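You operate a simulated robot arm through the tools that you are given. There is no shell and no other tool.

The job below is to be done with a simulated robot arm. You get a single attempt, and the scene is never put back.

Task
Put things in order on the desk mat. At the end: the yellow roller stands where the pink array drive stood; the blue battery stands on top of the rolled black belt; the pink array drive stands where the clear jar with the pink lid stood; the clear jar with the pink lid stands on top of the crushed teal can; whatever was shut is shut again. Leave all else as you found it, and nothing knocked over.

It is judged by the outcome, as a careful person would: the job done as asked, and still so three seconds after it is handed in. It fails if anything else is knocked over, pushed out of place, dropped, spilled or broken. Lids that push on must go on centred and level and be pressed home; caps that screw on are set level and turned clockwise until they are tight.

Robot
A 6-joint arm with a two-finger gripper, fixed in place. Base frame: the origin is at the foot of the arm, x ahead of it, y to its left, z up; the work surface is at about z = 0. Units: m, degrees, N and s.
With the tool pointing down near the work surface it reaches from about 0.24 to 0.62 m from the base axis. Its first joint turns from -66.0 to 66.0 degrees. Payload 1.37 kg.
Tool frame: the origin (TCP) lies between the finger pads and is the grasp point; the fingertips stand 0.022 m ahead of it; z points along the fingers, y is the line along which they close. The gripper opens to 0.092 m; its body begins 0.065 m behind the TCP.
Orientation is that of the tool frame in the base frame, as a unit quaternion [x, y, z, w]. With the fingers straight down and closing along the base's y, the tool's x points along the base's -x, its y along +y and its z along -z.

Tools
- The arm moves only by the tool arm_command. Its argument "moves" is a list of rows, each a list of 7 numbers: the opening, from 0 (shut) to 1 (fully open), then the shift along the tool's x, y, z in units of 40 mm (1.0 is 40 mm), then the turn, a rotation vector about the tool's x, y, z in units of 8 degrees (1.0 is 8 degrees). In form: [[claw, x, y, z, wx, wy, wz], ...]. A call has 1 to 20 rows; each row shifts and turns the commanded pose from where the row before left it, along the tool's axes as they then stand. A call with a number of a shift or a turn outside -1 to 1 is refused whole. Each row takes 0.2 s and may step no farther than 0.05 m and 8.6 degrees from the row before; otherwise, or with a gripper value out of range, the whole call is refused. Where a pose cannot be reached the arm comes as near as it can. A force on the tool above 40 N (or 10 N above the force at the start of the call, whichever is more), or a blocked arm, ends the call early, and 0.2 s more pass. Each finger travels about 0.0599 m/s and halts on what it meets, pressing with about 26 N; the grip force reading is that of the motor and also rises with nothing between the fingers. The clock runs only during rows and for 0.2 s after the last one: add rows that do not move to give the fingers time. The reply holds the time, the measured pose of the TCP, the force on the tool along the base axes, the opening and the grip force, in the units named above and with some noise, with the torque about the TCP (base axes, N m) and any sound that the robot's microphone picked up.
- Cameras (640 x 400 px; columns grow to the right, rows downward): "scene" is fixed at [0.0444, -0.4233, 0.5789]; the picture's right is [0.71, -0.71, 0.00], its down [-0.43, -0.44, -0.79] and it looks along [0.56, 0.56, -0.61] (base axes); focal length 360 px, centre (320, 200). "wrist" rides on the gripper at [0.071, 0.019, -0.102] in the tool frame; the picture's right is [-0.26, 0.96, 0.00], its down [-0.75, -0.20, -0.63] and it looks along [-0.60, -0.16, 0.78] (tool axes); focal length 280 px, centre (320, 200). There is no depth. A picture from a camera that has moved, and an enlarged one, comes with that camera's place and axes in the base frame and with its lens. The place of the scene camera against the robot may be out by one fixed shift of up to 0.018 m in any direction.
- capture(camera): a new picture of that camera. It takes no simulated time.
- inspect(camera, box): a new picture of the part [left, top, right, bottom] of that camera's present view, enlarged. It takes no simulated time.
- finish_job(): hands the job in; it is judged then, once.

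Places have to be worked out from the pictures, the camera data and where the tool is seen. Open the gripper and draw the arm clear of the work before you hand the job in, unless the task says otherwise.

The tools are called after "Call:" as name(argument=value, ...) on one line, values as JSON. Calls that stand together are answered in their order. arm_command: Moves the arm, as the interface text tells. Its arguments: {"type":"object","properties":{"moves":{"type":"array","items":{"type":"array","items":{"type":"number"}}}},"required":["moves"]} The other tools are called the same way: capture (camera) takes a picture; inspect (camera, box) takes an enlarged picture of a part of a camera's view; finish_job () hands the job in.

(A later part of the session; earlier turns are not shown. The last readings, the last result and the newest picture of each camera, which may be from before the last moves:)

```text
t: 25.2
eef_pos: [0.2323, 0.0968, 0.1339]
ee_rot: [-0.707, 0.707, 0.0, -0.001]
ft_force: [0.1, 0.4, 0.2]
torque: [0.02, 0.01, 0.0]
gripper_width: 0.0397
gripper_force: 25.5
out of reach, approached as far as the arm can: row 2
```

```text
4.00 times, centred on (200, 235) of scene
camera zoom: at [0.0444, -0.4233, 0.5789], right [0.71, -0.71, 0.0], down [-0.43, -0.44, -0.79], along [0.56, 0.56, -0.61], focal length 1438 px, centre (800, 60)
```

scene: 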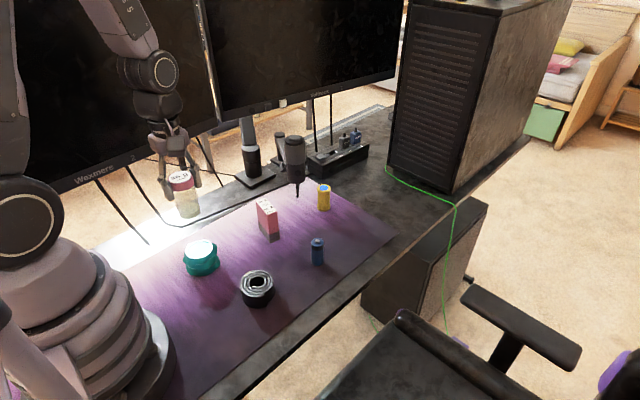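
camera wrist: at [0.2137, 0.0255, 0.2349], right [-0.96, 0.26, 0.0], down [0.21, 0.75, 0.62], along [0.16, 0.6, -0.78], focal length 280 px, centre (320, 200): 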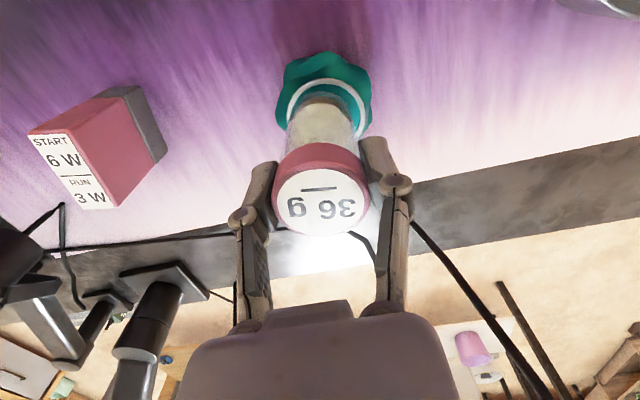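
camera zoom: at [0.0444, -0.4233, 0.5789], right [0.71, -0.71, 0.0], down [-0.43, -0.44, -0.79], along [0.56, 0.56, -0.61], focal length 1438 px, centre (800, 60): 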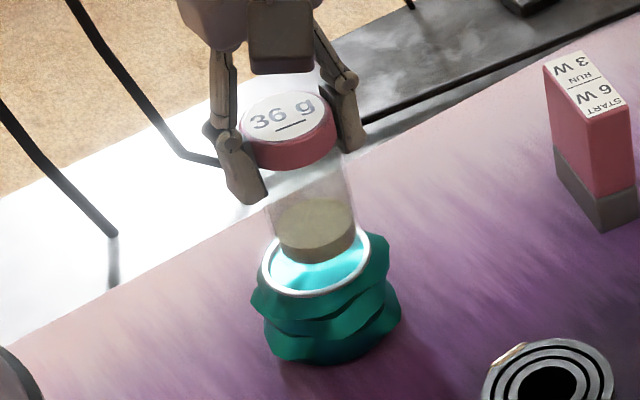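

The arm reports the inner reach limit: it stopped about 5 mm short radially (jar ~4–5 mm outward of the can centre). A slight inward tilt of about 2° should let the jar base come in; I try that while still 6 mm above the rim.

Call:
arm_command(moves=[[0.2, 0, 0, 0, -0.116, 0.047, 0], [0.2, 0, 0, 0, -0.116, 0.047, 0], [0.2, 0, 0, 0, 0, 0, 0], [0.2, 0, 0, 0, 0, 0, 0]])

Call:
inspect(camera="wrist", box=[260, 70, 390, 200])

Call:
inspect(camera="scene", box=[160, 185, 240, 285])

```text
t: 26.2
eef_pos: [0.2323, 0.0948, 0.1324]
ee_rot: [-0.706, 0.708, 0.006, -0.016]
ft_force: [-0.4, -0.3, -0.1]
torque: [-0.01, 0.04, 0.01]
gripper_width: 0.0403
gripper_force: 26.1
```

```text
3.08 times, centred on (325, 135) of wrist
camera zoom: at [0.2153, 0.0263, 0.2363], right [-0.96, 0.26, 0.03], down [0.22, 0.76, 0.61], along [0.14, 0.59, -0.79], focal length 863 px, centre (305, 400)
```

zoom: 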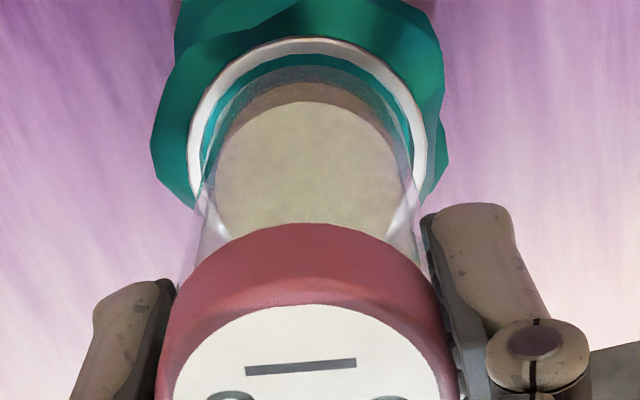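

```text
4.00 times, centred on (200, 235) of scene
camera zoom: at [0.0444, -0.4233, 0.5789], right [0.71, -0.71, 0.0], down [-0.43, -0.44, -0.79], along [0.56, 0.56, -0.61], focal length 1438 px, centre (800, 60)
```

zoom: 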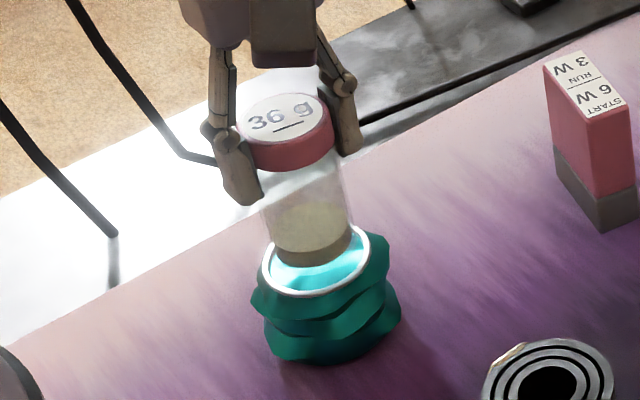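

With the tilt the jar base is aligned sideways; it looks ~2 mm too near in the other direction. I correct that and lower 5 mm, watching the force.

Call:
arm_command(moves=[[0.2, -0.048, -0.013, 0, 0, 0, 0], [0.2, 0, 0, 0.05, 0, 0, 0], [0.2, 0, 0, 0.05, 0, 0, 0], [0.2, 0, 0, 0.025, 0, 0, 0], [0.2, 0, 0, 0, 0, 0, 0]])

Call:
inspect(camera="wrist", box=[260, 70, 390, 200])

Call:
inspect(camera="scene", box=[160, 185, 240, 285])

```text
t: 27.4
eef_pos: [0.2326, 0.0964, 0.1285]
ee_rot: [-0.707, 0.707, 0.005, -0.015]
ft_force: [-0.1, -0.3, 0.3]
torque: [0.01, -0.01, 0.01]
gripper_width: 0.0399
gripper_force: 26.0
```

```text
3.08 times, centred on (325, 135) of wrist
camera zoom: at [0.2157, 0.028, 0.2314], right [-0.96, 0.26, 0.03], down [0.22, 0.76, 0.61], along [0.14, 0.59, -0.79], focal length 863 px, centre (305, 400)
```

zoom: 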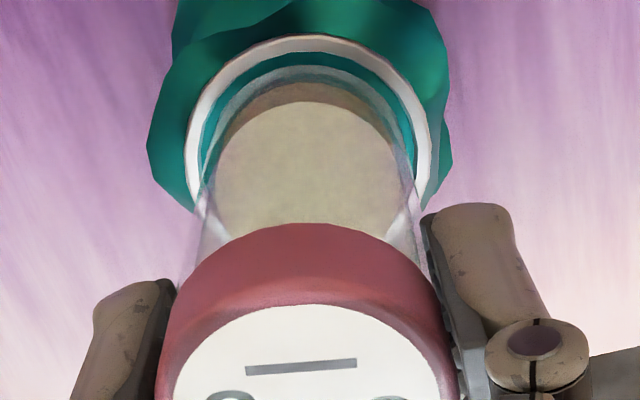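

```text
4.00 times, centred on (200, 235) of scene
camera zoom: at [0.0444, -0.4233, 0.5789], right [0.71, -0.71, 0.0], down [-0.43, -0.44, -0.79], along [0.56, 0.56, -0.61], focal length 1438 px, centre (800, 60)
```

zoom: 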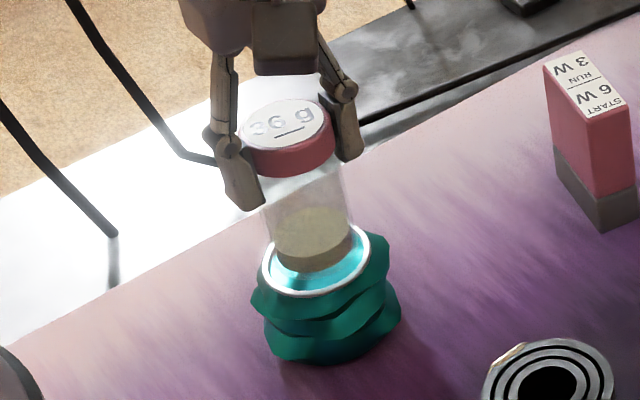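

No contact yet and the jar base looks inside the rim. I lower further in small steps.

Call:
arm_command(moves=[[0.2, 0, 0, 0.04, 0, 0, 0], [0.2, 0, 0, 0.03, 0, 0, 0], [0.2, 0, 0, 0, 0, 0, 0]])

Call:
inspect(camera="wrist", box=[260, 70, 390, 200])

Call:
inspect(camera="scene", box=[180, 215, 230, 280])

```text
t: 28.2
eef_pos: [0.2301, 0.0965, 0.1253]
ee_rot: [-0.707, 0.707, 0.005, -0.016]
ft_force: [-0.5, -0.1, 0.5]
torque: [0.01, -0.05, 0.02]
gripper_width: 0.0402
gripper_force: 25.8
```

```text
3.08 times, centred on (325, 135) of wrist
camera zoom: at [0.2153, 0.0278, 0.2286], right [-0.96, 0.26, 0.03], down [0.22, 0.76, 0.61], along [0.14, 0.59, -0.79], focal length 863 px, centre (305, 400)
```

zoom: 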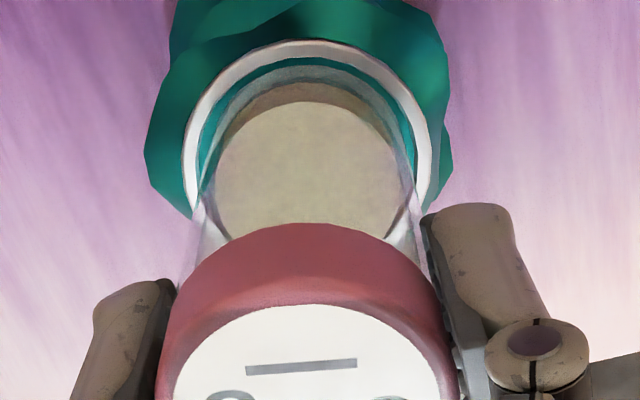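

```text
6.15 times, centred on (205, 248) of scene
camera zoom: at [0.0444, -0.4233, 0.5789], right [0.71, -0.71, 0.0], down [-0.43, -0.44, -0.79], along [0.56, 0.56, -0.61], focal length 2213 px, centre (1028, -92)
```

zoom: 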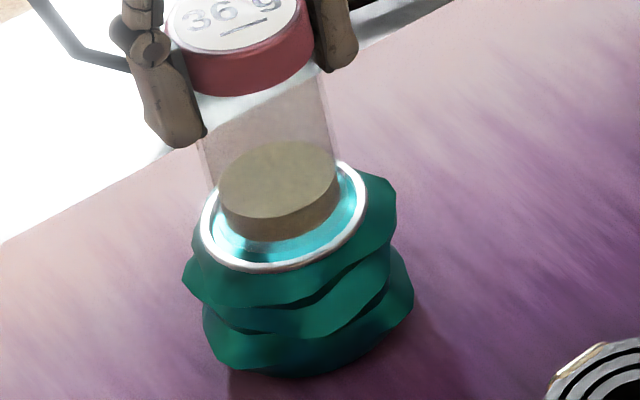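

Jar base is now nearly inside the rim, centred. I keep lowering in 1 mm steps until I feel contact.

Call:
arm_command(moves=[[0.2, 0, 0, 0.03, 0, 0, 0], [0.2, 0, 0, 0, 0, 0, 0]])

Call:
arm_command(moves=[[0.2, 0, 0, 0.025, 0, 0, 0], [0.2, 0, 0, 0, 0, 0, 0]])

```text
t: 28.8
eef_pos: [0.232, 0.0964, 0.1239]
ee_rot: [0.707, -0.707, -0.006, 0.015]
ft_force: [-0.3, 1.1, 11.8]
torque: [0.14, -0.12, 0.02]
gripper_width: 0.04
gripper_force: 25.9
```

```text
t: 29.4
eef_pos: [0.2319, 0.0963, 0.1231]
ee_rot: [-0.706, 0.708, 0.006, -0.016]
ft_force: [-0.4, 0.1, 15.4]
torque: [0.11, -0.07, 0.04]
gripper_width: 0.04
gripper_force: 26.1
```

Contact with the can at about 12–15 N. I relieve most of the load, then open gently.

Call:
arm_command(moves=[[0.2, 0, 0, -0.035, 0, 0, 0], [0.2, 0, 0, 0, 0, 0, 0]])

Call:
inspect(camera="scene", box=[180, 205, 230, 280])

```text
t: 30.0
eef_pos: [0.2319, 0.0974, 0.1239]
ee_rot: [0.708, -0.706, -0.006, 0.016]
ft_force: [0.1, 0.0, 0.8]
torque: [0.0, -0.01, -0.01]
gripper_width: 0.0398
gripper_force: 26.4
```

```text
5.33 times, centred on (205, 242) of scene
camera zoom: at [0.0444, -0.4233, 0.5789], right [0.71, -0.71, 0.0], down [-0.43, -0.44, -0.79], along [0.56, 0.56, -0.61], focal length 1918 px, centre (933, -27)
```

zoom: 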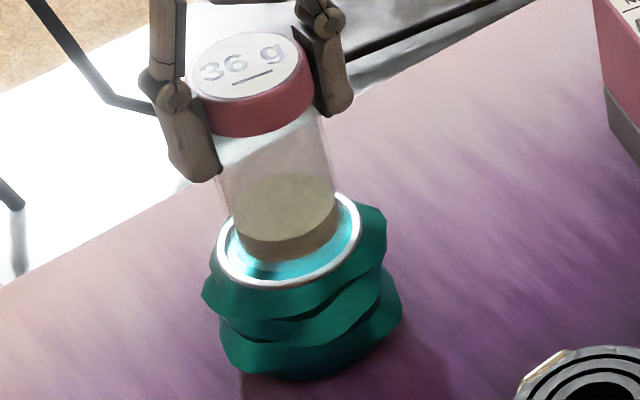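

Load is relieved (0.8 N) and the jar base sits within the rim. Opening the fingers gently.

Call:
arm_command(moves=[[0.46, 0, 0, 0, 0, 0, 0], [0.5, 0, 0, 0, 0, 0, 0], [0.55, 0, 0, 0, 0, 0, 0], [0.65, 0, 0, 0, 0, 0, 0], [0.8, 0, 0, 0, 0, 0, 0], [0.8, 0, 0, 0, 0, 0, 0]])

Call:
inspect(camera="scene", box=[180, 205, 230, 280])

Call:
capture(camera="wrist")

```text
t: 31.4
eef_pos: [0.2311, 0.098, 0.1239]
ee_rot: [0.707, -0.707, -0.005, 0.015]
ft_force: [0.5, 0.2, 0.7]
torque: [0.03, -0.02, 0.01]
gripper_width: 0.0736
gripper_force: 0.1
```

```text
5.33 times, centred on (205, 242) of scene
camera zoom: at [0.0444, -0.4233, 0.5789], right [0.71, -0.71, 0.0], down [-0.43, -0.44, -0.79], along [0.56, 0.56, -0.61], focal length 1918 px, centre (933, -27)
```

zoom: 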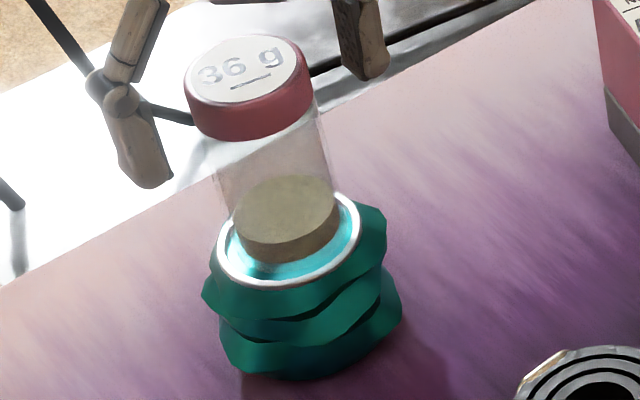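

```text
taken
camera wrist: at [0.2154, 0.0279, 0.2279], right [-0.96, 0.26, 0.03], down [0.22, 0.76, 0.61], along [0.14, 0.59, -0.79], focal length 280 px, centre (320, 200)
```

wrist: 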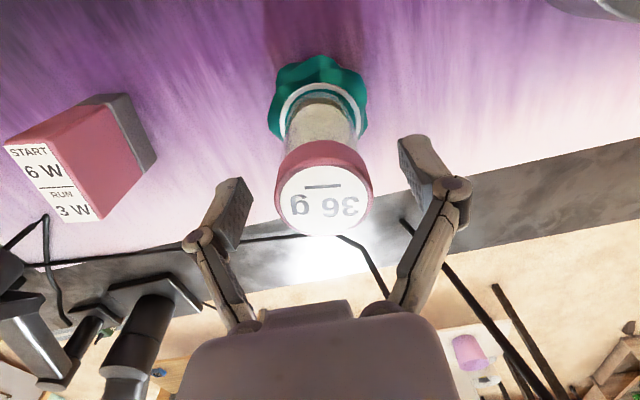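

The jar stands upright on the can, lid on. I raise straight up, undo the tilt, then move over the drive and turn the tool 12° to match its faces.

Call:
arm_command(moves=[[0.8, 0, 0, -0.4, 0, 0, 0], [0.8, 0, 0, -0.6, 0, 0, 0], [0.8, 0, 0, -0.7, 0, 0, 0], [0.8, 0, 0, -0.8, 0, 0, 0], [0.8, 0, 0, 0, 0.232, -0.094, 0], [0.8, 0.1, -0.76, 0, 0, 0, 0], [0.8, 0.1, -0.76, 0, 0, 0, 0], [0.8, 0.1, -0.76, 0, 0, 0, 0], [0.8, 0.1, -0.76, 0, 0, 0, 0], [0.8, 0.1, -0.76, 0, 0, 0, 0], [0.8, 0, 0, 0, 0, 0, 0.77], [0.8, 0, 0, 0, 0, 0, 0.77], [0.8, 0, 0, 0, 0, 0, 0], [0.8, 0, 0, 0, 0, 0, 0]])

Call:
capture(camera="wrist")

Call:
capture(camera="scene")

```text
t: 34.4
eef_pos: [0.3863, 0.079, 0.2246]
ee_rot: [-0.627, 0.779, -0.001, 0.001]
ft_force: [1.1, 0.0, 0.4]
torque: [0.0, 0.0, 0.01]
gripper_width: 0.0737
gripper_force: 0.1
```

```text
taken
camera wrist: at [0.3522, 0.0143, 0.3265], right [-0.89, 0.46, 0.0], down [0.36, 0.69, 0.63], along [0.29, 0.55, -0.78], focal length 280 px, centre (320, 200)
```

wrist: 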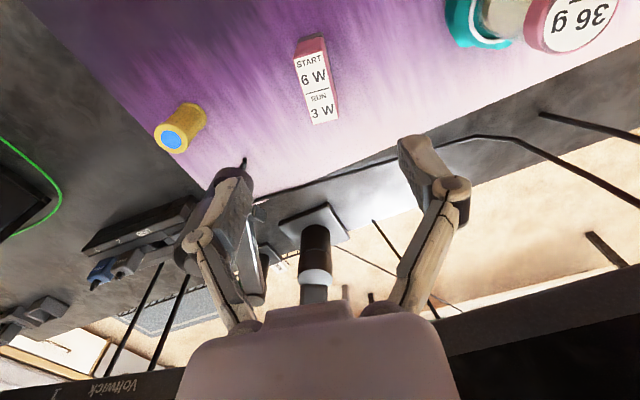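

```text
taken
```

scene: 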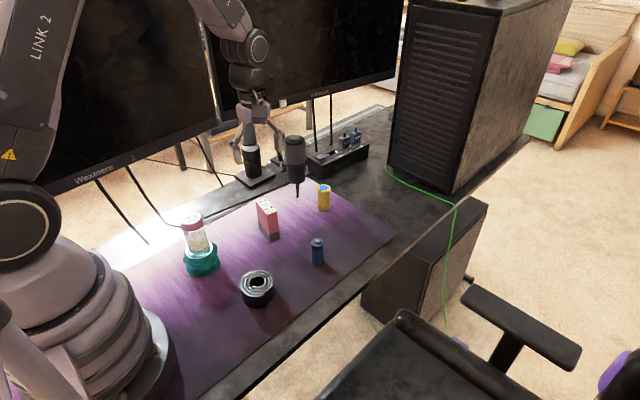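

I check the jar on the can and the drive under the tool in enlarged views.

Call:
inspect(camera="scene", box=[170, 200, 230, 285])

Call:
inspect(camera="wrist", box=[270, 20, 370, 140])

Call:
inspect(camera="wrist", box=[430, 0, 640, 70])

```text
4.71 times, centred on (200, 242) of scene
camera zoom: at [0.0444, -0.4233, 0.5789], right [0.71, -0.71, 0.0], down [-0.43, -0.44, -0.79], along [0.56, 0.56, -0.61], focal length 1692 px, centre (885, 0)
```

zoom: 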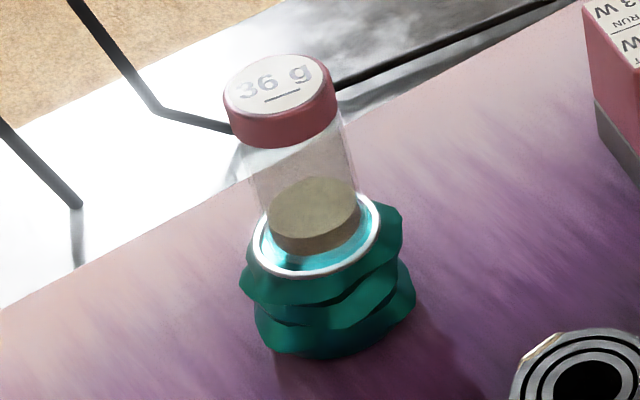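

```text
3.33 times, centred on (320, 80) of wrist
camera zoom: at [0.3522, 0.0143, 0.3265], right [-0.89, 0.46, 0.0], down [0.36, 0.69, 0.63], along [0.29, 0.55, -0.78], focal length 935 px, centre (320, 600)
```

zoom: 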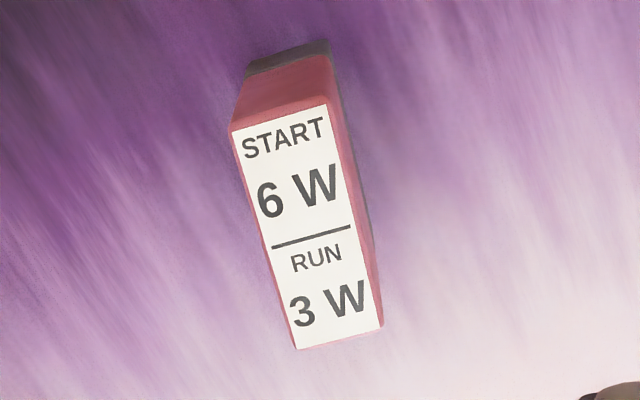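

```text
3.05 times, centred on (535, 35) of wrist
camera zoom: at [0.3522, 0.0143, 0.3265], right [-0.89, 0.46, 0.0], down [0.36, 0.69, 0.63], along [0.29, 0.55, -0.78], focal length 854 px, centre (-335, 703)
```

zoom: 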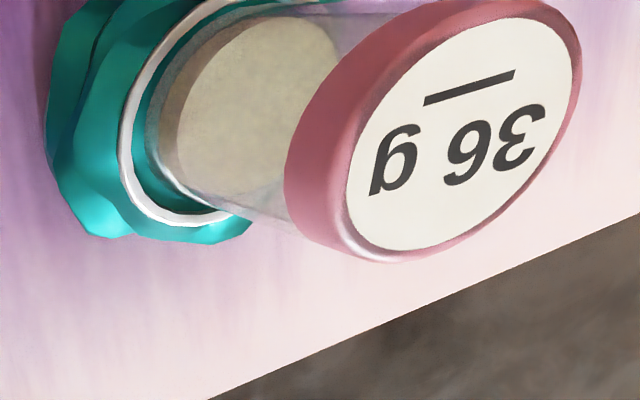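

The jar is seated inside the rim. The drive centre measures (0.388, 0.079), 12° turned; the tool is aligned, needing a 2.4 mm shift. I descend around it.

Call:
arm_command(moves=[[0.8, 0, -0.06, 0.6, 0, 0, 0], [0.8, 0, 0, 0.8, 0, 0, 0], [0.8, 0, 0, 0.8, 0, 0, 0], [0.8, 0, 0, 0.8, 0, 0, 0], [0.8, 0, 0, 0.8, 0, 0, 0], [0.8, 0, 0, 0.6, 0, 0, 0], [0.8, 0, 0, 0.35, 0, 0, 0], [0.8, 0, 0, 0, 0, 0, 0], [0.8, 0, 0, 0, 0, 0, 0]])

Call:
capture(camera="wrist")

Call:
inspect(camera="scene", box=[220, 150, 320, 260])

```text
t: 36.4
eef_pos: [0.3894, 0.0775, 0.0344]
ee_rot: [-0.627, 0.779, 0.0, 0.001]
ft_force: [1.0, 0.3, -0.8]
torque: [0.0, 0.03, 0.01]
gripper_width: 0.0738
gripper_force: 0.0
```

```text
taken
camera wrist: at [0.3549, 0.0135, 0.1366], right [-0.89, 0.46, 0.0], down [0.36, 0.69, 0.63], along [0.29, 0.55, -0.78], focal length 280 px, centre (320, 200)
```

wrist: 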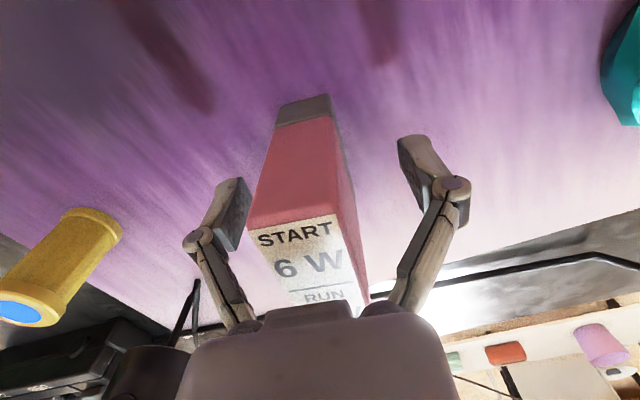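

```text
3.64 times, centred on (270, 205) of scene
camera zoom: at [0.0444, -0.4233, 0.5789], right [0.71, -0.71, 0.0], down [-0.43, -0.44, -0.79], along [0.56, 0.56, -0.61], focal length 1308 px, centre (502, 182)
```

zoom: 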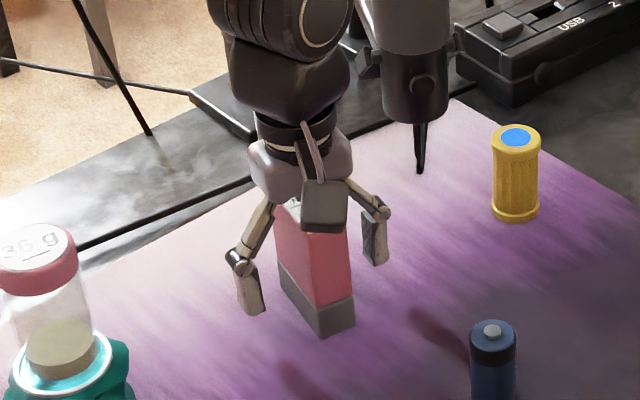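

Clear of everything, the drive is between the pads. I close.

Call:
arm_command(moves=[[0.5, 0, 0, 0, 0, 0, 0], [0.3, 0, 0, 0, 0, 0, 0], [0.1, 0, 0, 0, 0, 0, 0], [0, 0, 0, 0, 0, 0, 0], [0, 0, 0, 0, 0, 0, 0], [0, 0, 0, 0, 0, 0, 0]])

Call:
capture(camera="wrist")

Call:
inspect(camera="scene", box=[220, 150, 320, 260])

```text
t: 37.8
eef_pos: [0.3898, 0.0778, 0.0341]
ee_rot: [-0.626, 0.78, -0.002, 0.001]
ft_force: [0.6, 0.1, 2.5]
torque: [0.0, -0.01, 0.0]
gripper_width: 0.0251
gripper_force: 26.2
```

```text
taken
camera wrist: at [0.355, 0.0136, 0.1369], right [-0.89, 0.46, 0.0], down [0.36, 0.69, 0.63], along [0.29, 0.55, -0.78], focal length 280 px, centre (320, 200)
```

wrist: 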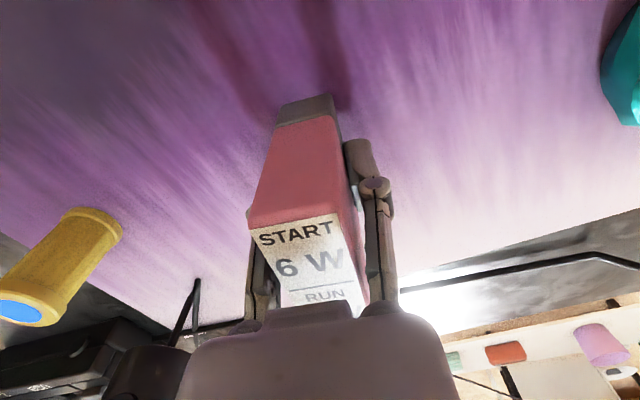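

```text
3.64 times, centred on (270, 205) of scene
camera zoom: at [0.0444, -0.4233, 0.5789], right [0.71, -0.71, 0.0], down [-0.43, -0.44, -0.79], along [0.56, 0.56, -0.61], focal length 1308 px, centre (502, 182)
```

zoom: 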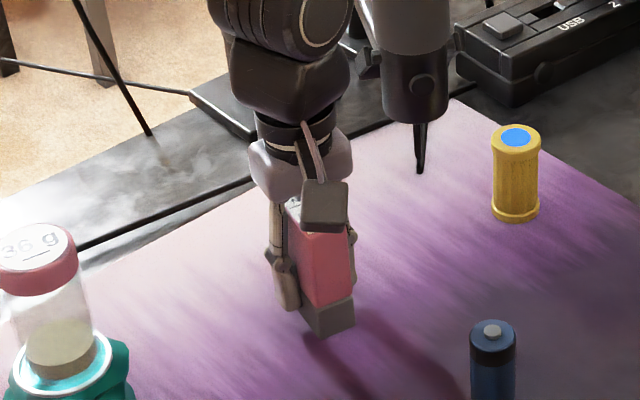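

Gripped at 25.1 mm. I lift slowly about 3 cm and check for slipping.

Call:
arm_command(moves=[[0, 0, 0, -0.1, 0, 0, 0], [0, 0, 0, -0.2, 0, 0, 0], [0, 0, 0, -0.2, 0, 0, 0], [0, 0, 0, -0.2, 0, 0, 0], [0, 0, 0, 0, 0, 0, 0]])

Call:
capture(camera="wrist")

Call:
inspect(camera="scene", box=[220, 150, 320, 260])

```text
t: 39.0
eef_pos: [0.3898, 0.0771, 0.0619]
ee_rot: [-0.626, 0.78, -0.001, 0.001]
ft_force: [0.1, 0.0, -1.7]
torque: [-0.01, -0.02, 0.02]
gripper_width: 0.0254
gripper_force: 26.2
```

```text
taken
camera wrist: at [0.3553, 0.0129, 0.1645], right [-0.89, 0.46, 0.0], down [0.36, 0.69, 0.62], along [0.29, 0.55, -0.78], focal length 280 px, centre (320, 200)
```

wrist: 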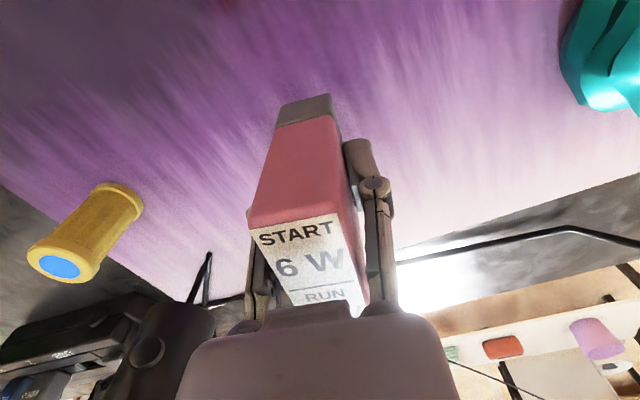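

```text
3.64 times, centred on (270, 205) of scene
camera zoom: at [0.0444, -0.4233, 0.5789], right [0.71, -0.71, 0.0], down [-0.43, -0.44, -0.79], along [0.56, 0.56, -0.61], focal length 1308 px, centre (502, 182)
```

zoom: 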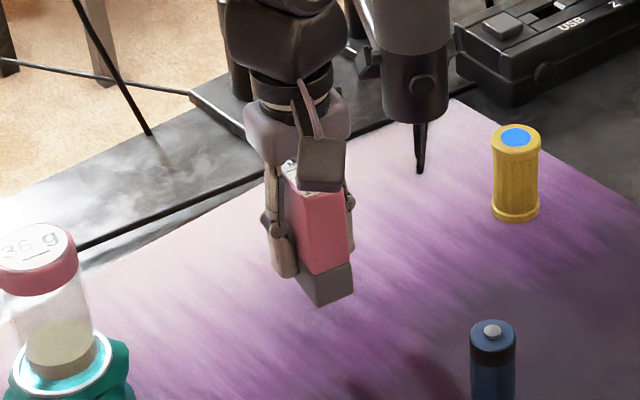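

No slip; the whole drive rises. I lift to z = 0.15 and carry it to above the jar's old spot (0.529, -0.061).

Call:
arm_command(moves=[[0, 0, 0, -0.4, 0, 0, 0], [0, 0, 0, -0.6, 0, 0, 0], [0, 0, 0, -0.6, 0, 0, 0], [0, 0, 0, -0.6, 0, 0, 0], [0, 0.155, -0.245, 0, 0, 0, 0], [0, 0.35, -0.55, 0, 0, 0, 0], [0, 0.4, -0.628, 0, 0, 0, 0], [0, 0.4, -0.628, 0, 0, 0, 0], [0, 0.4, -0.628, 0, 0, 0, 0], [0, 0.4, -0.628, 0, 0, 0, 0], [0, 0.35, -0.55, 0, 0, 0, 0], [0, 0.2, -0.313, 0, 0, 0, 0], [0, 0, 0, 0, 0, 0, 0], [0, 0, 0, 0, 0, 0, 0]])

Call:
capture(camera="wrist")

Call:
capture(camera="scene")

```text
t: 42.0
eef_pos: [0.5289, -0.0626, 0.1504]
ee_rot: [-0.627, 0.779, -0.001, 0.0]
ft_force: [0.3, 0.5, -1.8]
torque: [-0.04, 0.0, -0.02]
gripper_width: 0.0256
gripper_force: 26.1
```

```text
taken
camera wrist: at [0.4948, -0.1271, 0.2529], right [-0.89, 0.46, 0.0], down [0.36, 0.69, 0.62], along [0.29, 0.55, -0.78], focal length 280 px, centre (320, 200)
```

wrist: 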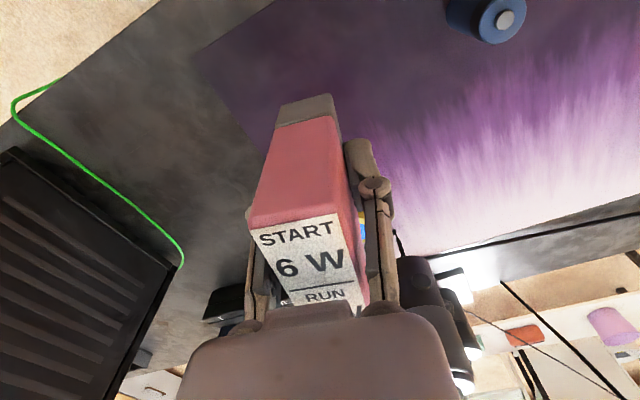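

```text
taken
```

scene: 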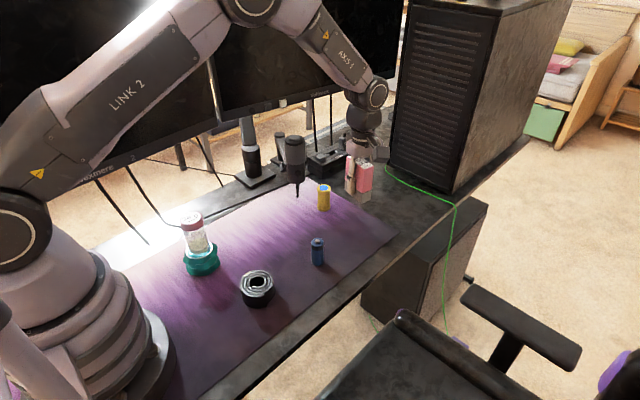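

Positioned at (0.5286, -0.062). I lower to about 3 mm above the mat.

Call:
arm_command(moves=[[0, 0, 0, 0.5, 0, 0, 0], [0, 0, 0, 0.7, 0, 0, 0], [0, 0, 0, 0.7, 0, 0, 0], [0, 0, 0, 0.5, 0, 0, 0], [0, 0, 0, 0.3, 0, 0, 0], [0, 0, 0, 0.14, 0, 0, 0], [0, 0, 0, 0, 0, 0, 0]])

Call:
inspect(camera="scene", box=[300, 140, 420, 260])

```text
t: 43.6
eef_pos: [0.5303, -0.0612, 0.0384]
ee_rot: [-0.627, 0.779, 0.0, 0.0]
ft_force: [0.7, -0.4, -1.3]
torque: [-0.01, -0.02, 0.02]
gripper_width: 0.0252
gripper_force: 25.8
```

```text
3.33 times, centred on (360, 200) of scene
camera zoom: at [0.0444, -0.4233, 0.5789], right [0.71, -0.71, 0.0], down [-0.43, -0.44, -0.79], along [0.56, 0.56, -0.61], focal length 1198 px, centre (187, 200)
```

zoom: 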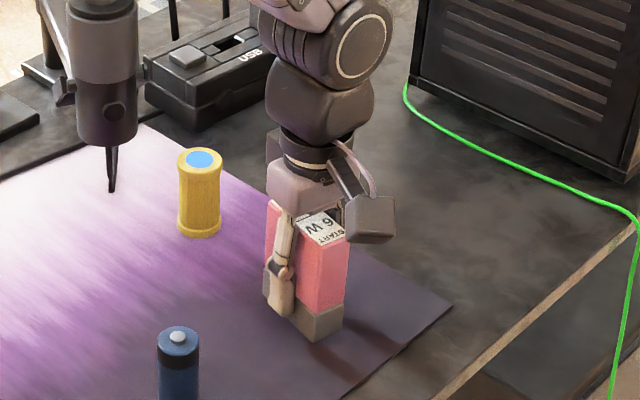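

I lower in small steps to feel the mat.

Call:
arm_command(moves=[[0, 0, 0, 0.05, 0, 0, 0], [0, 0, 0, 0.03, 0, 0, 0], [0, 0, 0, 0, 0, 0, 0]])

```text
t: 44.4
eef_pos: [0.5298, -0.0629, 0.0359]
ee_rot: [-0.626, 0.78, -0.001, 0.001]
ft_force: [-4.7, -0.4, 9.2]
torque: [0.05, 0.1, 0.02]
gripper_width: 0.0252
gripper_force: 26.1
```

Contact at about 11 N. I relieve it slightly and open.

Call:
arm_command(moves=[[0, 0, 0, -0.02, 0, 0, 0], [0, 0, 0, 0, 0, 0, 0], [0.3, 0, 0, 0, 0, 0, 0], [0.4, 0, 0, 0, 0, 0, 0], [0.6, 0, 0, 0, 0, 0, 0], [0.7, 0, 0, 0, 0, 0, 0], [0.7, 0, 0, 0, 0, 0, 0]])

Call:
capture(camera="wrist")

Call:
inspect(camera="scene", box=[300, 140, 420, 260])

```text
t: 46.0
eef_pos: [0.5292, -0.0628, 0.0348]
ee_rot: [-0.627, 0.779, 0.0, 0.0]
ft_force: [-1.4, -0.1, -0.1]
torque: [-0.03, 0.01, 0.01]
gripper_width: 0.0643
gripper_force: 0.2
```

```text
taken
camera wrist: at [0.4954, -0.1265, 0.1374], right [-0.89, 0.46, 0.0], down [0.36, 0.69, 0.63], along [0.29, 0.55, -0.78], focal length 280 px, centre (320, 200)
```

wrist: 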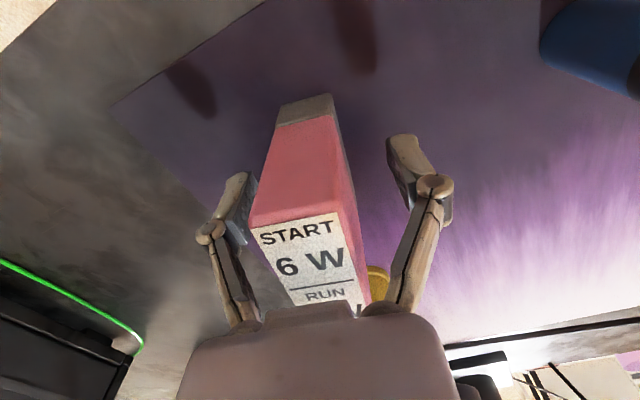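

```text
3.33 times, centred on (360, 200) of scene
camera zoom: at [0.0444, -0.4233, 0.5789], right [0.71, -0.71, 0.0], down [-0.43, -0.44, -0.79], along [0.56, 0.56, -0.61], focal length 1198 px, centre (187, 200)
```

zoom: 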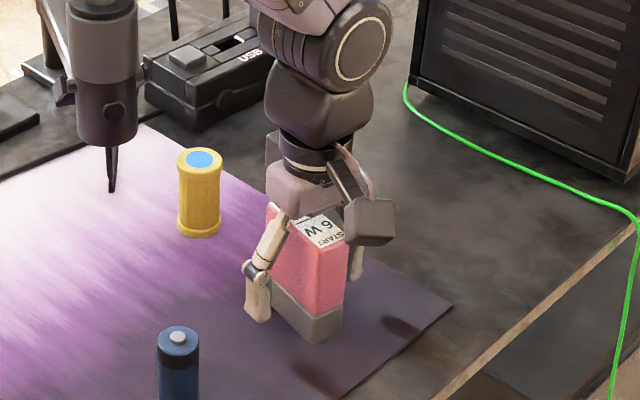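

The drive stands on its own at the jar's old spot. I rise straight up to z ≈ 0.26, turn back to 90°, and move above the roller for a look.

Call:
arm_command(moves=[[0.7, 0, 0, -0.5, 0, 0, 0], [0.7, 0, 0, -0.8, 0, 0, 0], [0.7, 0, 0, -0.8, 0, 0, 0], [0.7, 0, 0, -0.9, 0, 0, 0], [0.7, 0, 0, -0.9, 0, 0, 0], [0.7, 0, 0, -0.9, 0, 0, 0], [0.7, 0, 0, -0.8, 0, 0, 0], [0.7, 0, 0, 0, 0, 0, -0.77], [0.7, 0, 0, 0, 0, 0, -0.77], [0.7, -0.615, -0.09, 0, 0, 0, 0], [0.7, -0.615, -0.09, 0, 0, 0, 0], [0.7, -0.615, -0.09, 0, 0, 0, 0], [0.7, -0.615, -0.09, 0, 0, 0, 0], [0.7, -0.615, -0.09, 0, 0, 0, 0], [0.7, 0, 0, 0, 0, 0, 0], [0.7, 0, 0, 0, 0, 0, 0]])

Call:
capture(camera="wrist")

Call:
capture(camera="scene")

```text
t: 49.4
eef_pos: [0.5462, 0.0608, 0.2596]
ee_rot: [-0.707, 0.707, -0.001, 0.0]
ft_force: [-0.2, -0.1, -0.4]
torque: [0.02, 0.02, 0.01]
gripper_width: 0.0642
gripper_force: 0.1
```

```text
taken
camera wrist: at [0.5273, -0.0091, 0.3606], right [-0.96, 0.26, 0.0], down [0.2, 0.75, 0.62], along [0.17, 0.6, -0.78], focal length 280 px, centre (320, 200)
```

wrist: 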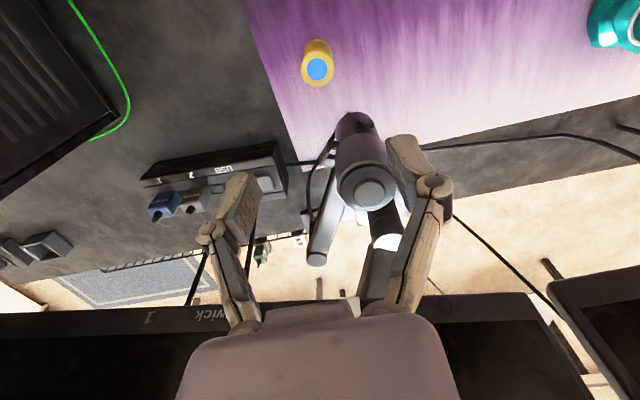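

```text
taken
```

scene: 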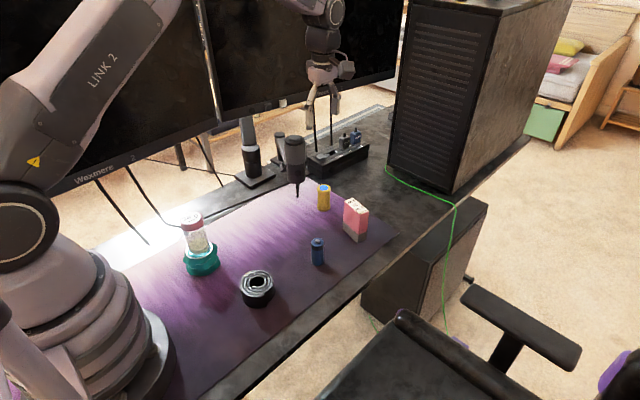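

Call:
inspect(camera="wrist", box=[280, 20, 360, 100])

Call:
inspect(camera="wrist", box=[270, 90, 450, 290])

Call:
inspect(camera="scene", box=[270, 50, 390, 250])

```text
5.00 times, centred on (320, 60) of wrist
camera zoom: at [0.5273, -0.0091, 0.3606], right [-0.96, 0.26, 0.0], down [0.2, 0.75, 0.62], along [0.17, 0.6, -0.78], focal length 1402 px, centre (320, 900)
```

zoom: 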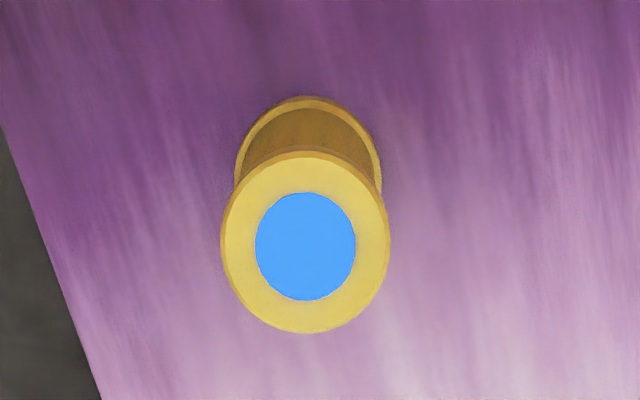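

```text
2.00 times, centred on (360, 190) of wrist
camera zoom: at [0.5273, -0.0091, 0.3606], right [-0.96, 0.26, 0.0], down [0.2, 0.75, 0.62], along [0.17, 0.6, -0.78], focal length 561 px, centre (240, 220)
```

zoom: 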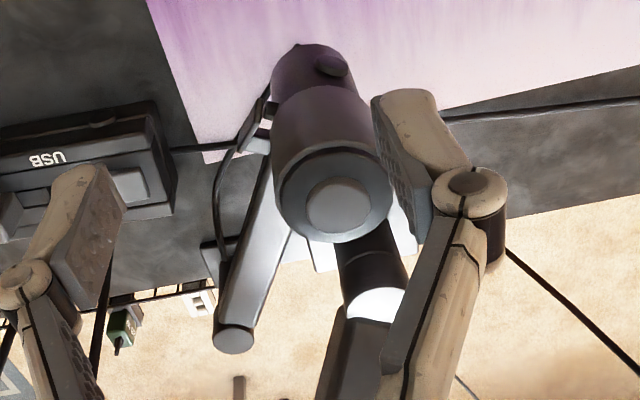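

```text
2.00 times, centred on (330, 150) of scene
camera zoom: at [0.0444, -0.4233, 0.5789], right [0.71, -0.71, 0.0], down [-0.43, -0.44, -0.79], along [0.56, 0.56, -0.61], focal length 719 px, centre (300, 300)
```

zoom: 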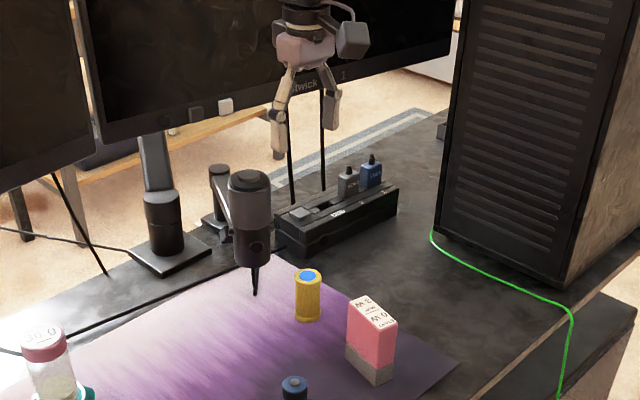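

The roller centre measures (0.548, 0.058); the microphone is at (0.524, 0.133), leaving room on that side. I shift slightly and descend around the roller.

Call:
arm_command(moves=[[0.7, 0.1, -0.042, 0.5, 0, 0, 0], [0.7, 0, 0, 0.8, 0, 0, 0], [0.7, 0, 0, 0.8, 0, 0, 0], [0.7, 0, 0, 0.8, 0, 0, 0], [0.7, 0, 0, 0.8, 0, 0, 0], [0.7, 0, 0, 0.8, 0, 0, 0], [0.7, 0, 0, 0.6, 0, 0, 0], [0.7, 0, 0, 0.4, 0, 0, 0], [0.7, 0, 0, 0.1, 0, 0, 0], [0.7, 0, 0, 0, 0, 0, 0]])

Call:
capture(camera="wrist")

Call:
inspect(camera="scene", box=[270, 90, 390, 230])

```text
t: 51.6
eef_pos: [0.55, 0.057, 0.0339]
ee_rot: [-0.707, 0.707, -0.001, 0.0]
ft_force: [0.1, -0.4, 0.4]
torque: [0.0, 0.01, 0.03]
gripper_width: 0.0644
gripper_force: 0.1
```

```text
taken
camera wrist: at [0.5298, -0.0131, 0.1359], right [-0.96, 0.26, 0.0], down [0.2, 0.75, 0.62], along [0.17, 0.6, -0.78], focal length 280 px, centre (320, 200)
```

wrist: 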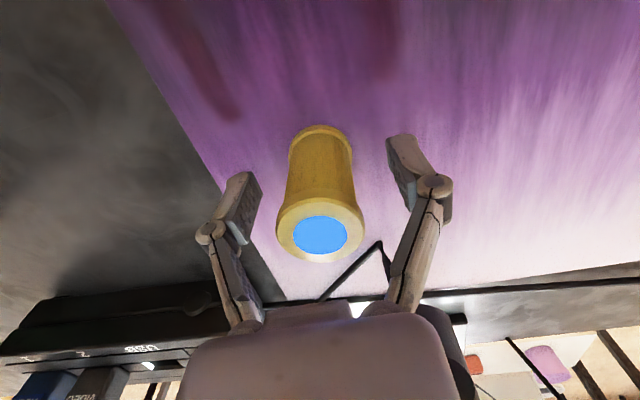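

```text
2.86 times, centred on (330, 160) of scene
camera zoom: at [0.0444, -0.4233, 0.5789], right [0.71, -0.71, 0.0], down [-0.43, -0.44, -0.79], along [0.56, 0.56, -0.61], focal length 1027 px, centre (291, 314)
```

zoom: 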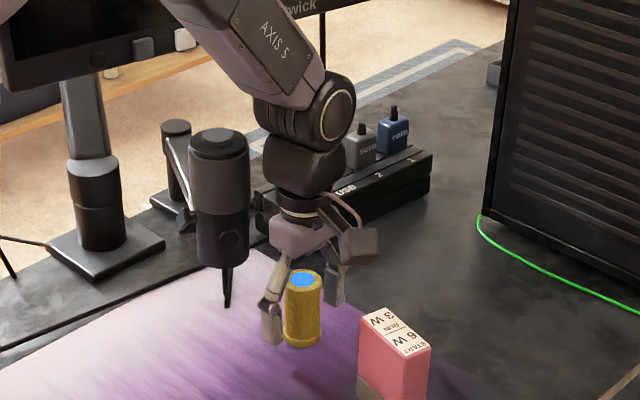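

The roller stands centrally between the fingers. I close and make a short test lift.

Call:
arm_command(moves=[[0.5, 0, 0, 0, 0, 0, 0], [0.3, 0, 0, 0, 0, 0, 0], [0.1, 0, 0, 0, 0, 0, 0], [0, 0, 0, 0, 0, 0, 0], [0, 0, 0, 0, 0, 0, 0]])

Call:
arm_command(moves=[[0, 0, 0, -0.1, 0, 0, 0], [0, 0, 0, -0.2, 0, 0, 0], [0, 0, 0, -0.2, 0, 0, 0], [0, 0, 0, 0, 0, 0, 0]])

Call:
capture(camera="wrist")

Call:
inspect(camera="scene", box=[270, 90, 390, 230])

```text
t: 52.8
eef_pos: [0.549, 0.0572, 0.0339]
ee_rot: [0.707, -0.707, 0.002, 0.0]
ft_force: [-1.1, 0.2, 1.6]
torque: [-0.04, 0.06, -0.02]
gripper_width: 0.0322
gripper_force: 26.1
```

```text
t: 53.8
eef_pos: [0.5491, 0.057, 0.0535]
ee_rot: [0.708, -0.707, 0.001, 0.0]
ft_force: [-0.3, 0.0, -1.8]
torque: [0.0, 0.01, -0.01]
gripper_width: 0.0323
gripper_force: 26.3
```

```text
taken
camera wrist: at [0.5292, -0.0129, 0.1568], right [-0.96, 0.26, 0.0], down [0.2, 0.75, 0.62], along [0.17, 0.6, -0.78], focal length 280 px, centre (320, 200)
```

wrist: 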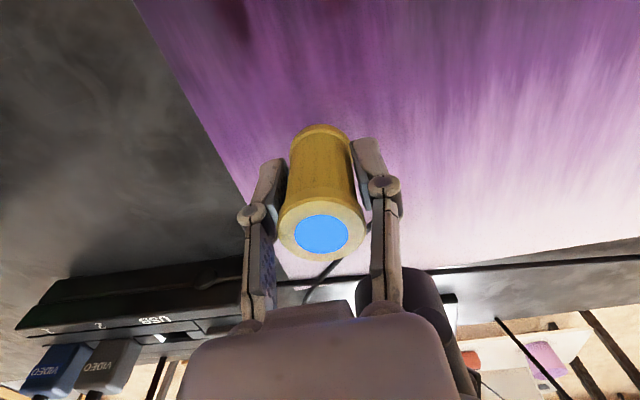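

```text
2.86 times, centred on (330, 160) of scene
camera zoom: at [0.0444, -0.4233, 0.5789], right [0.71, -0.71, 0.0], down [-0.43, -0.44, -0.79], along [0.56, 0.56, -0.61], focal length 1027 px, centre (291, 314)
```

zoom: 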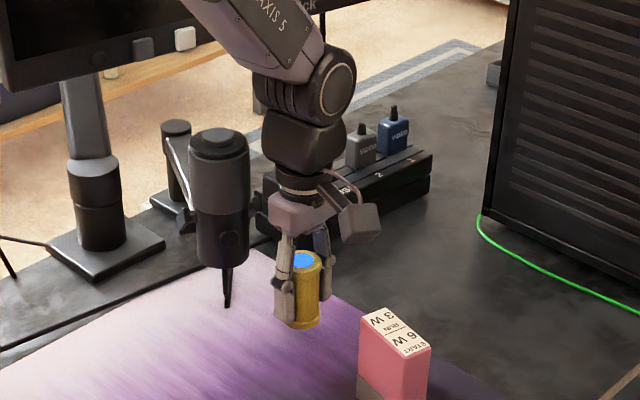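

The roller holds firmly. I lift to z ≈ 0.15, move back along -x, then to above the drive's old spot (0.3885, 0.079).

Call:
arm_command(moves=[[0, 0, 0, -0.4, 0, 0, 0], [0, 0, 0, -0.7, 0, 0, 0], [0, 0, 0, -0.7, 0, 0, 0], [0, 0, 0, -0.6, 0, 0, 0], [0, 0, 0.3, 0, 0, 0, 0], [0, 0, 0.7, 0, 0, 0, 0], [0, 0, 0.8, 0, 0, 0, 0], [0, -0.1, 0.8, 0, 0, 0, 0], [0, -0.2, 0.7, 0, 0, 0, 0], [0, -0.15, 0.45, 0, 0, 0, 0], [0, -0.07, 0.24, 0, 0, 0, 0], [0, 0, 0, 0, 0, 0, 0], [0, 0, 0, 0, 0, 0, 0]])

Call:
capture(camera="wrist")

Call:
capture(camera="scene")

```text
t: 56.6
eef_pos: [0.3882, 0.0784, 0.1515]
ee_rot: [-0.707, 0.707, -0.001, 0.0]
ft_force: [0.0, -0.5, -1.2]
torque: [-0.03, -0.02, 0.01]
gripper_width: 0.0321
gripper_force: 25.9
```

```text
taken
camera wrist: at [0.3698, 0.008, 0.253], right [-0.96, 0.26, 0.0], down [0.2, 0.75, 0.62], along [0.17, 0.6, -0.78], focal length 280 px, centre (320, 200)
```

wrist: 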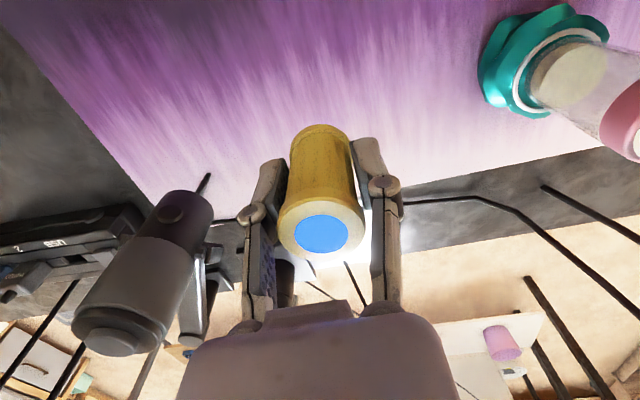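

```text
taken
```

scene: 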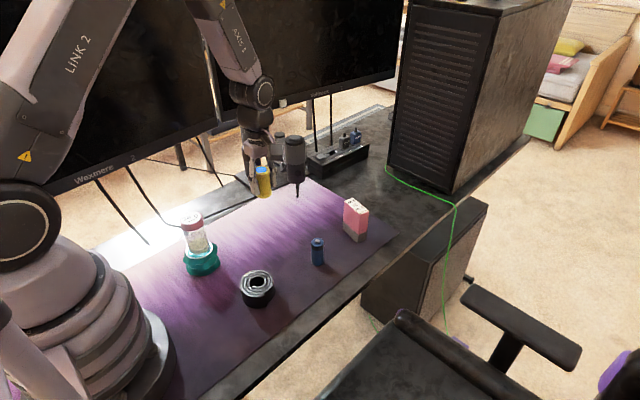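

Over the target (0.3888, 0.079). I lower to just above the mat.

Call:
arm_command(moves=[[0, 0, 0, 0.5, 0, 0, 0], [0, 0, 0, 0.7, 0, 0, 0], [0, 0, 0, 0.7, 0, 0, 0], [0, 0, 0, 0.5, 0, 0, 0], [0, 0, 0, 0.3, 0, 0, 0], [0, 0, 0, 0.14, 0, 0, 0], [0, 0, 0, 0.05, 0, 0, 0], [0, 0, 0, 0, 0, 0, 0]])

```text
t: 58.4
eef_pos: [0.3902, 0.0796, 0.0335]
ee_rot: [-0.707, 0.707, -0.001, 0.0]
ft_force: [0.0, -0.4, -0.3]
torque: [-0.02, 0.02, 0.0]
gripper_width: 0.0322
gripper_force: 26.0
```

Close to contact (weight reading decreasing). One more small step.

Call:
arm_command(moves=[[0, 0, 0, 0.03, 0, 0, 0], [0, 0, 0, 0, 0, 0, 0]])

Call:
inspect(camera="scene", box=[220, 150, 320, 260])

```text
t: 59.0
eef_pos: [0.3907, 0.0797, 0.0349]
ee_rot: [-0.707, 0.707, -0.002, 0.001]
ft_force: [-2.2, 0.2, 6.6]
torque: [0.01, 0.07, -0.04]
gripper_width: 0.0324
gripper_force: 26.2
```

```text
3.64 times, centred on (270, 205) of scene
camera zoom: at [0.0444, -0.4233, 0.5789], right [0.71, -0.71, 0.0], down [-0.43, -0.44, -0.79], along [0.56, 0.56, -0.61], focal length 1308 px, centre (502, 182)
```

zoom: 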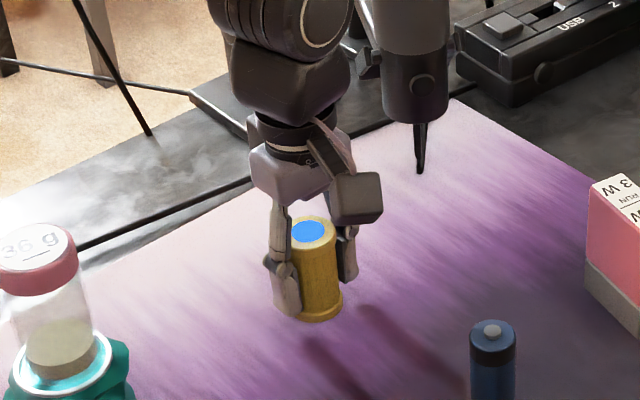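

Contact with the mat (about 8 N). I ease off slightly and open.

Call:
arm_command(moves=[[0, 0, 0, -0.02, 0, 0, 0], [0, 0, 0, 0, 0, 0, 0], [0.38, 0, 0, 0, 0, 0, 0], [0.45, 0, 0, 0, 0, 0, 0], [0.6, 0, 0, 0, 0, 0, 0], [0.7, 0, 0, 0, 0, 0, 0], [0.7, 0, 0, 0, 0, 0, 0]])

Call:
capture(camera="wrist")

Call:
inspect(camera="scene", box=[220, 150, 320, 260])

```text
t: 60.6
eef_pos: [0.3891, 0.0789, 0.0344]
ee_rot: [-0.707, 0.707, -0.002, 0.0]
ft_force: [0.7, 0.2, 0.7]
torque: [0.03, -0.04, 0.01]
gripper_width: 0.0645
gripper_force: 0.1
```

```text
taken
camera wrist: at [0.37, 0.008, 0.1368], right [-0.96, 0.26, 0.0], down [0.2, 0.75, 0.62], along [0.17, 0.6, -0.78], focal length 280 px, centre (320, 200)
```

wrist: 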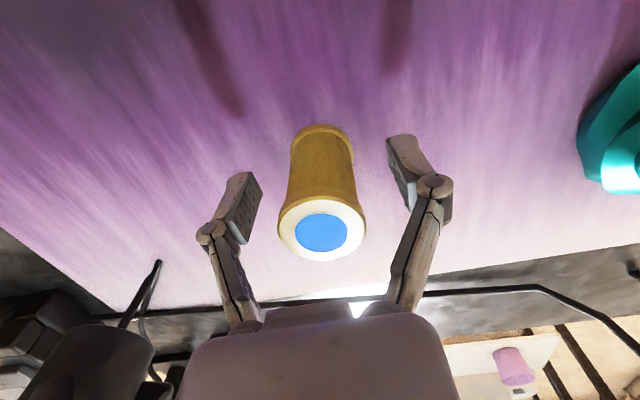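

```text
3.64 times, centred on (270, 205) of scene
camera zoom: at [0.0444, -0.4233, 0.5789], right [0.71, -0.71, 0.0], down [-0.43, -0.44, -0.79], along [0.56, 0.56, -0.61], focal length 1308 px, centre (502, 182)
```

zoom: 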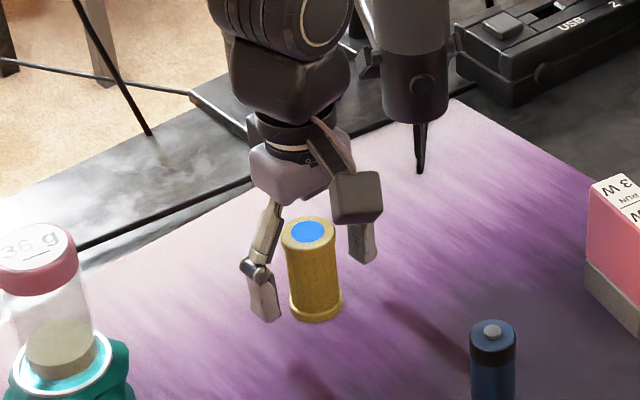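

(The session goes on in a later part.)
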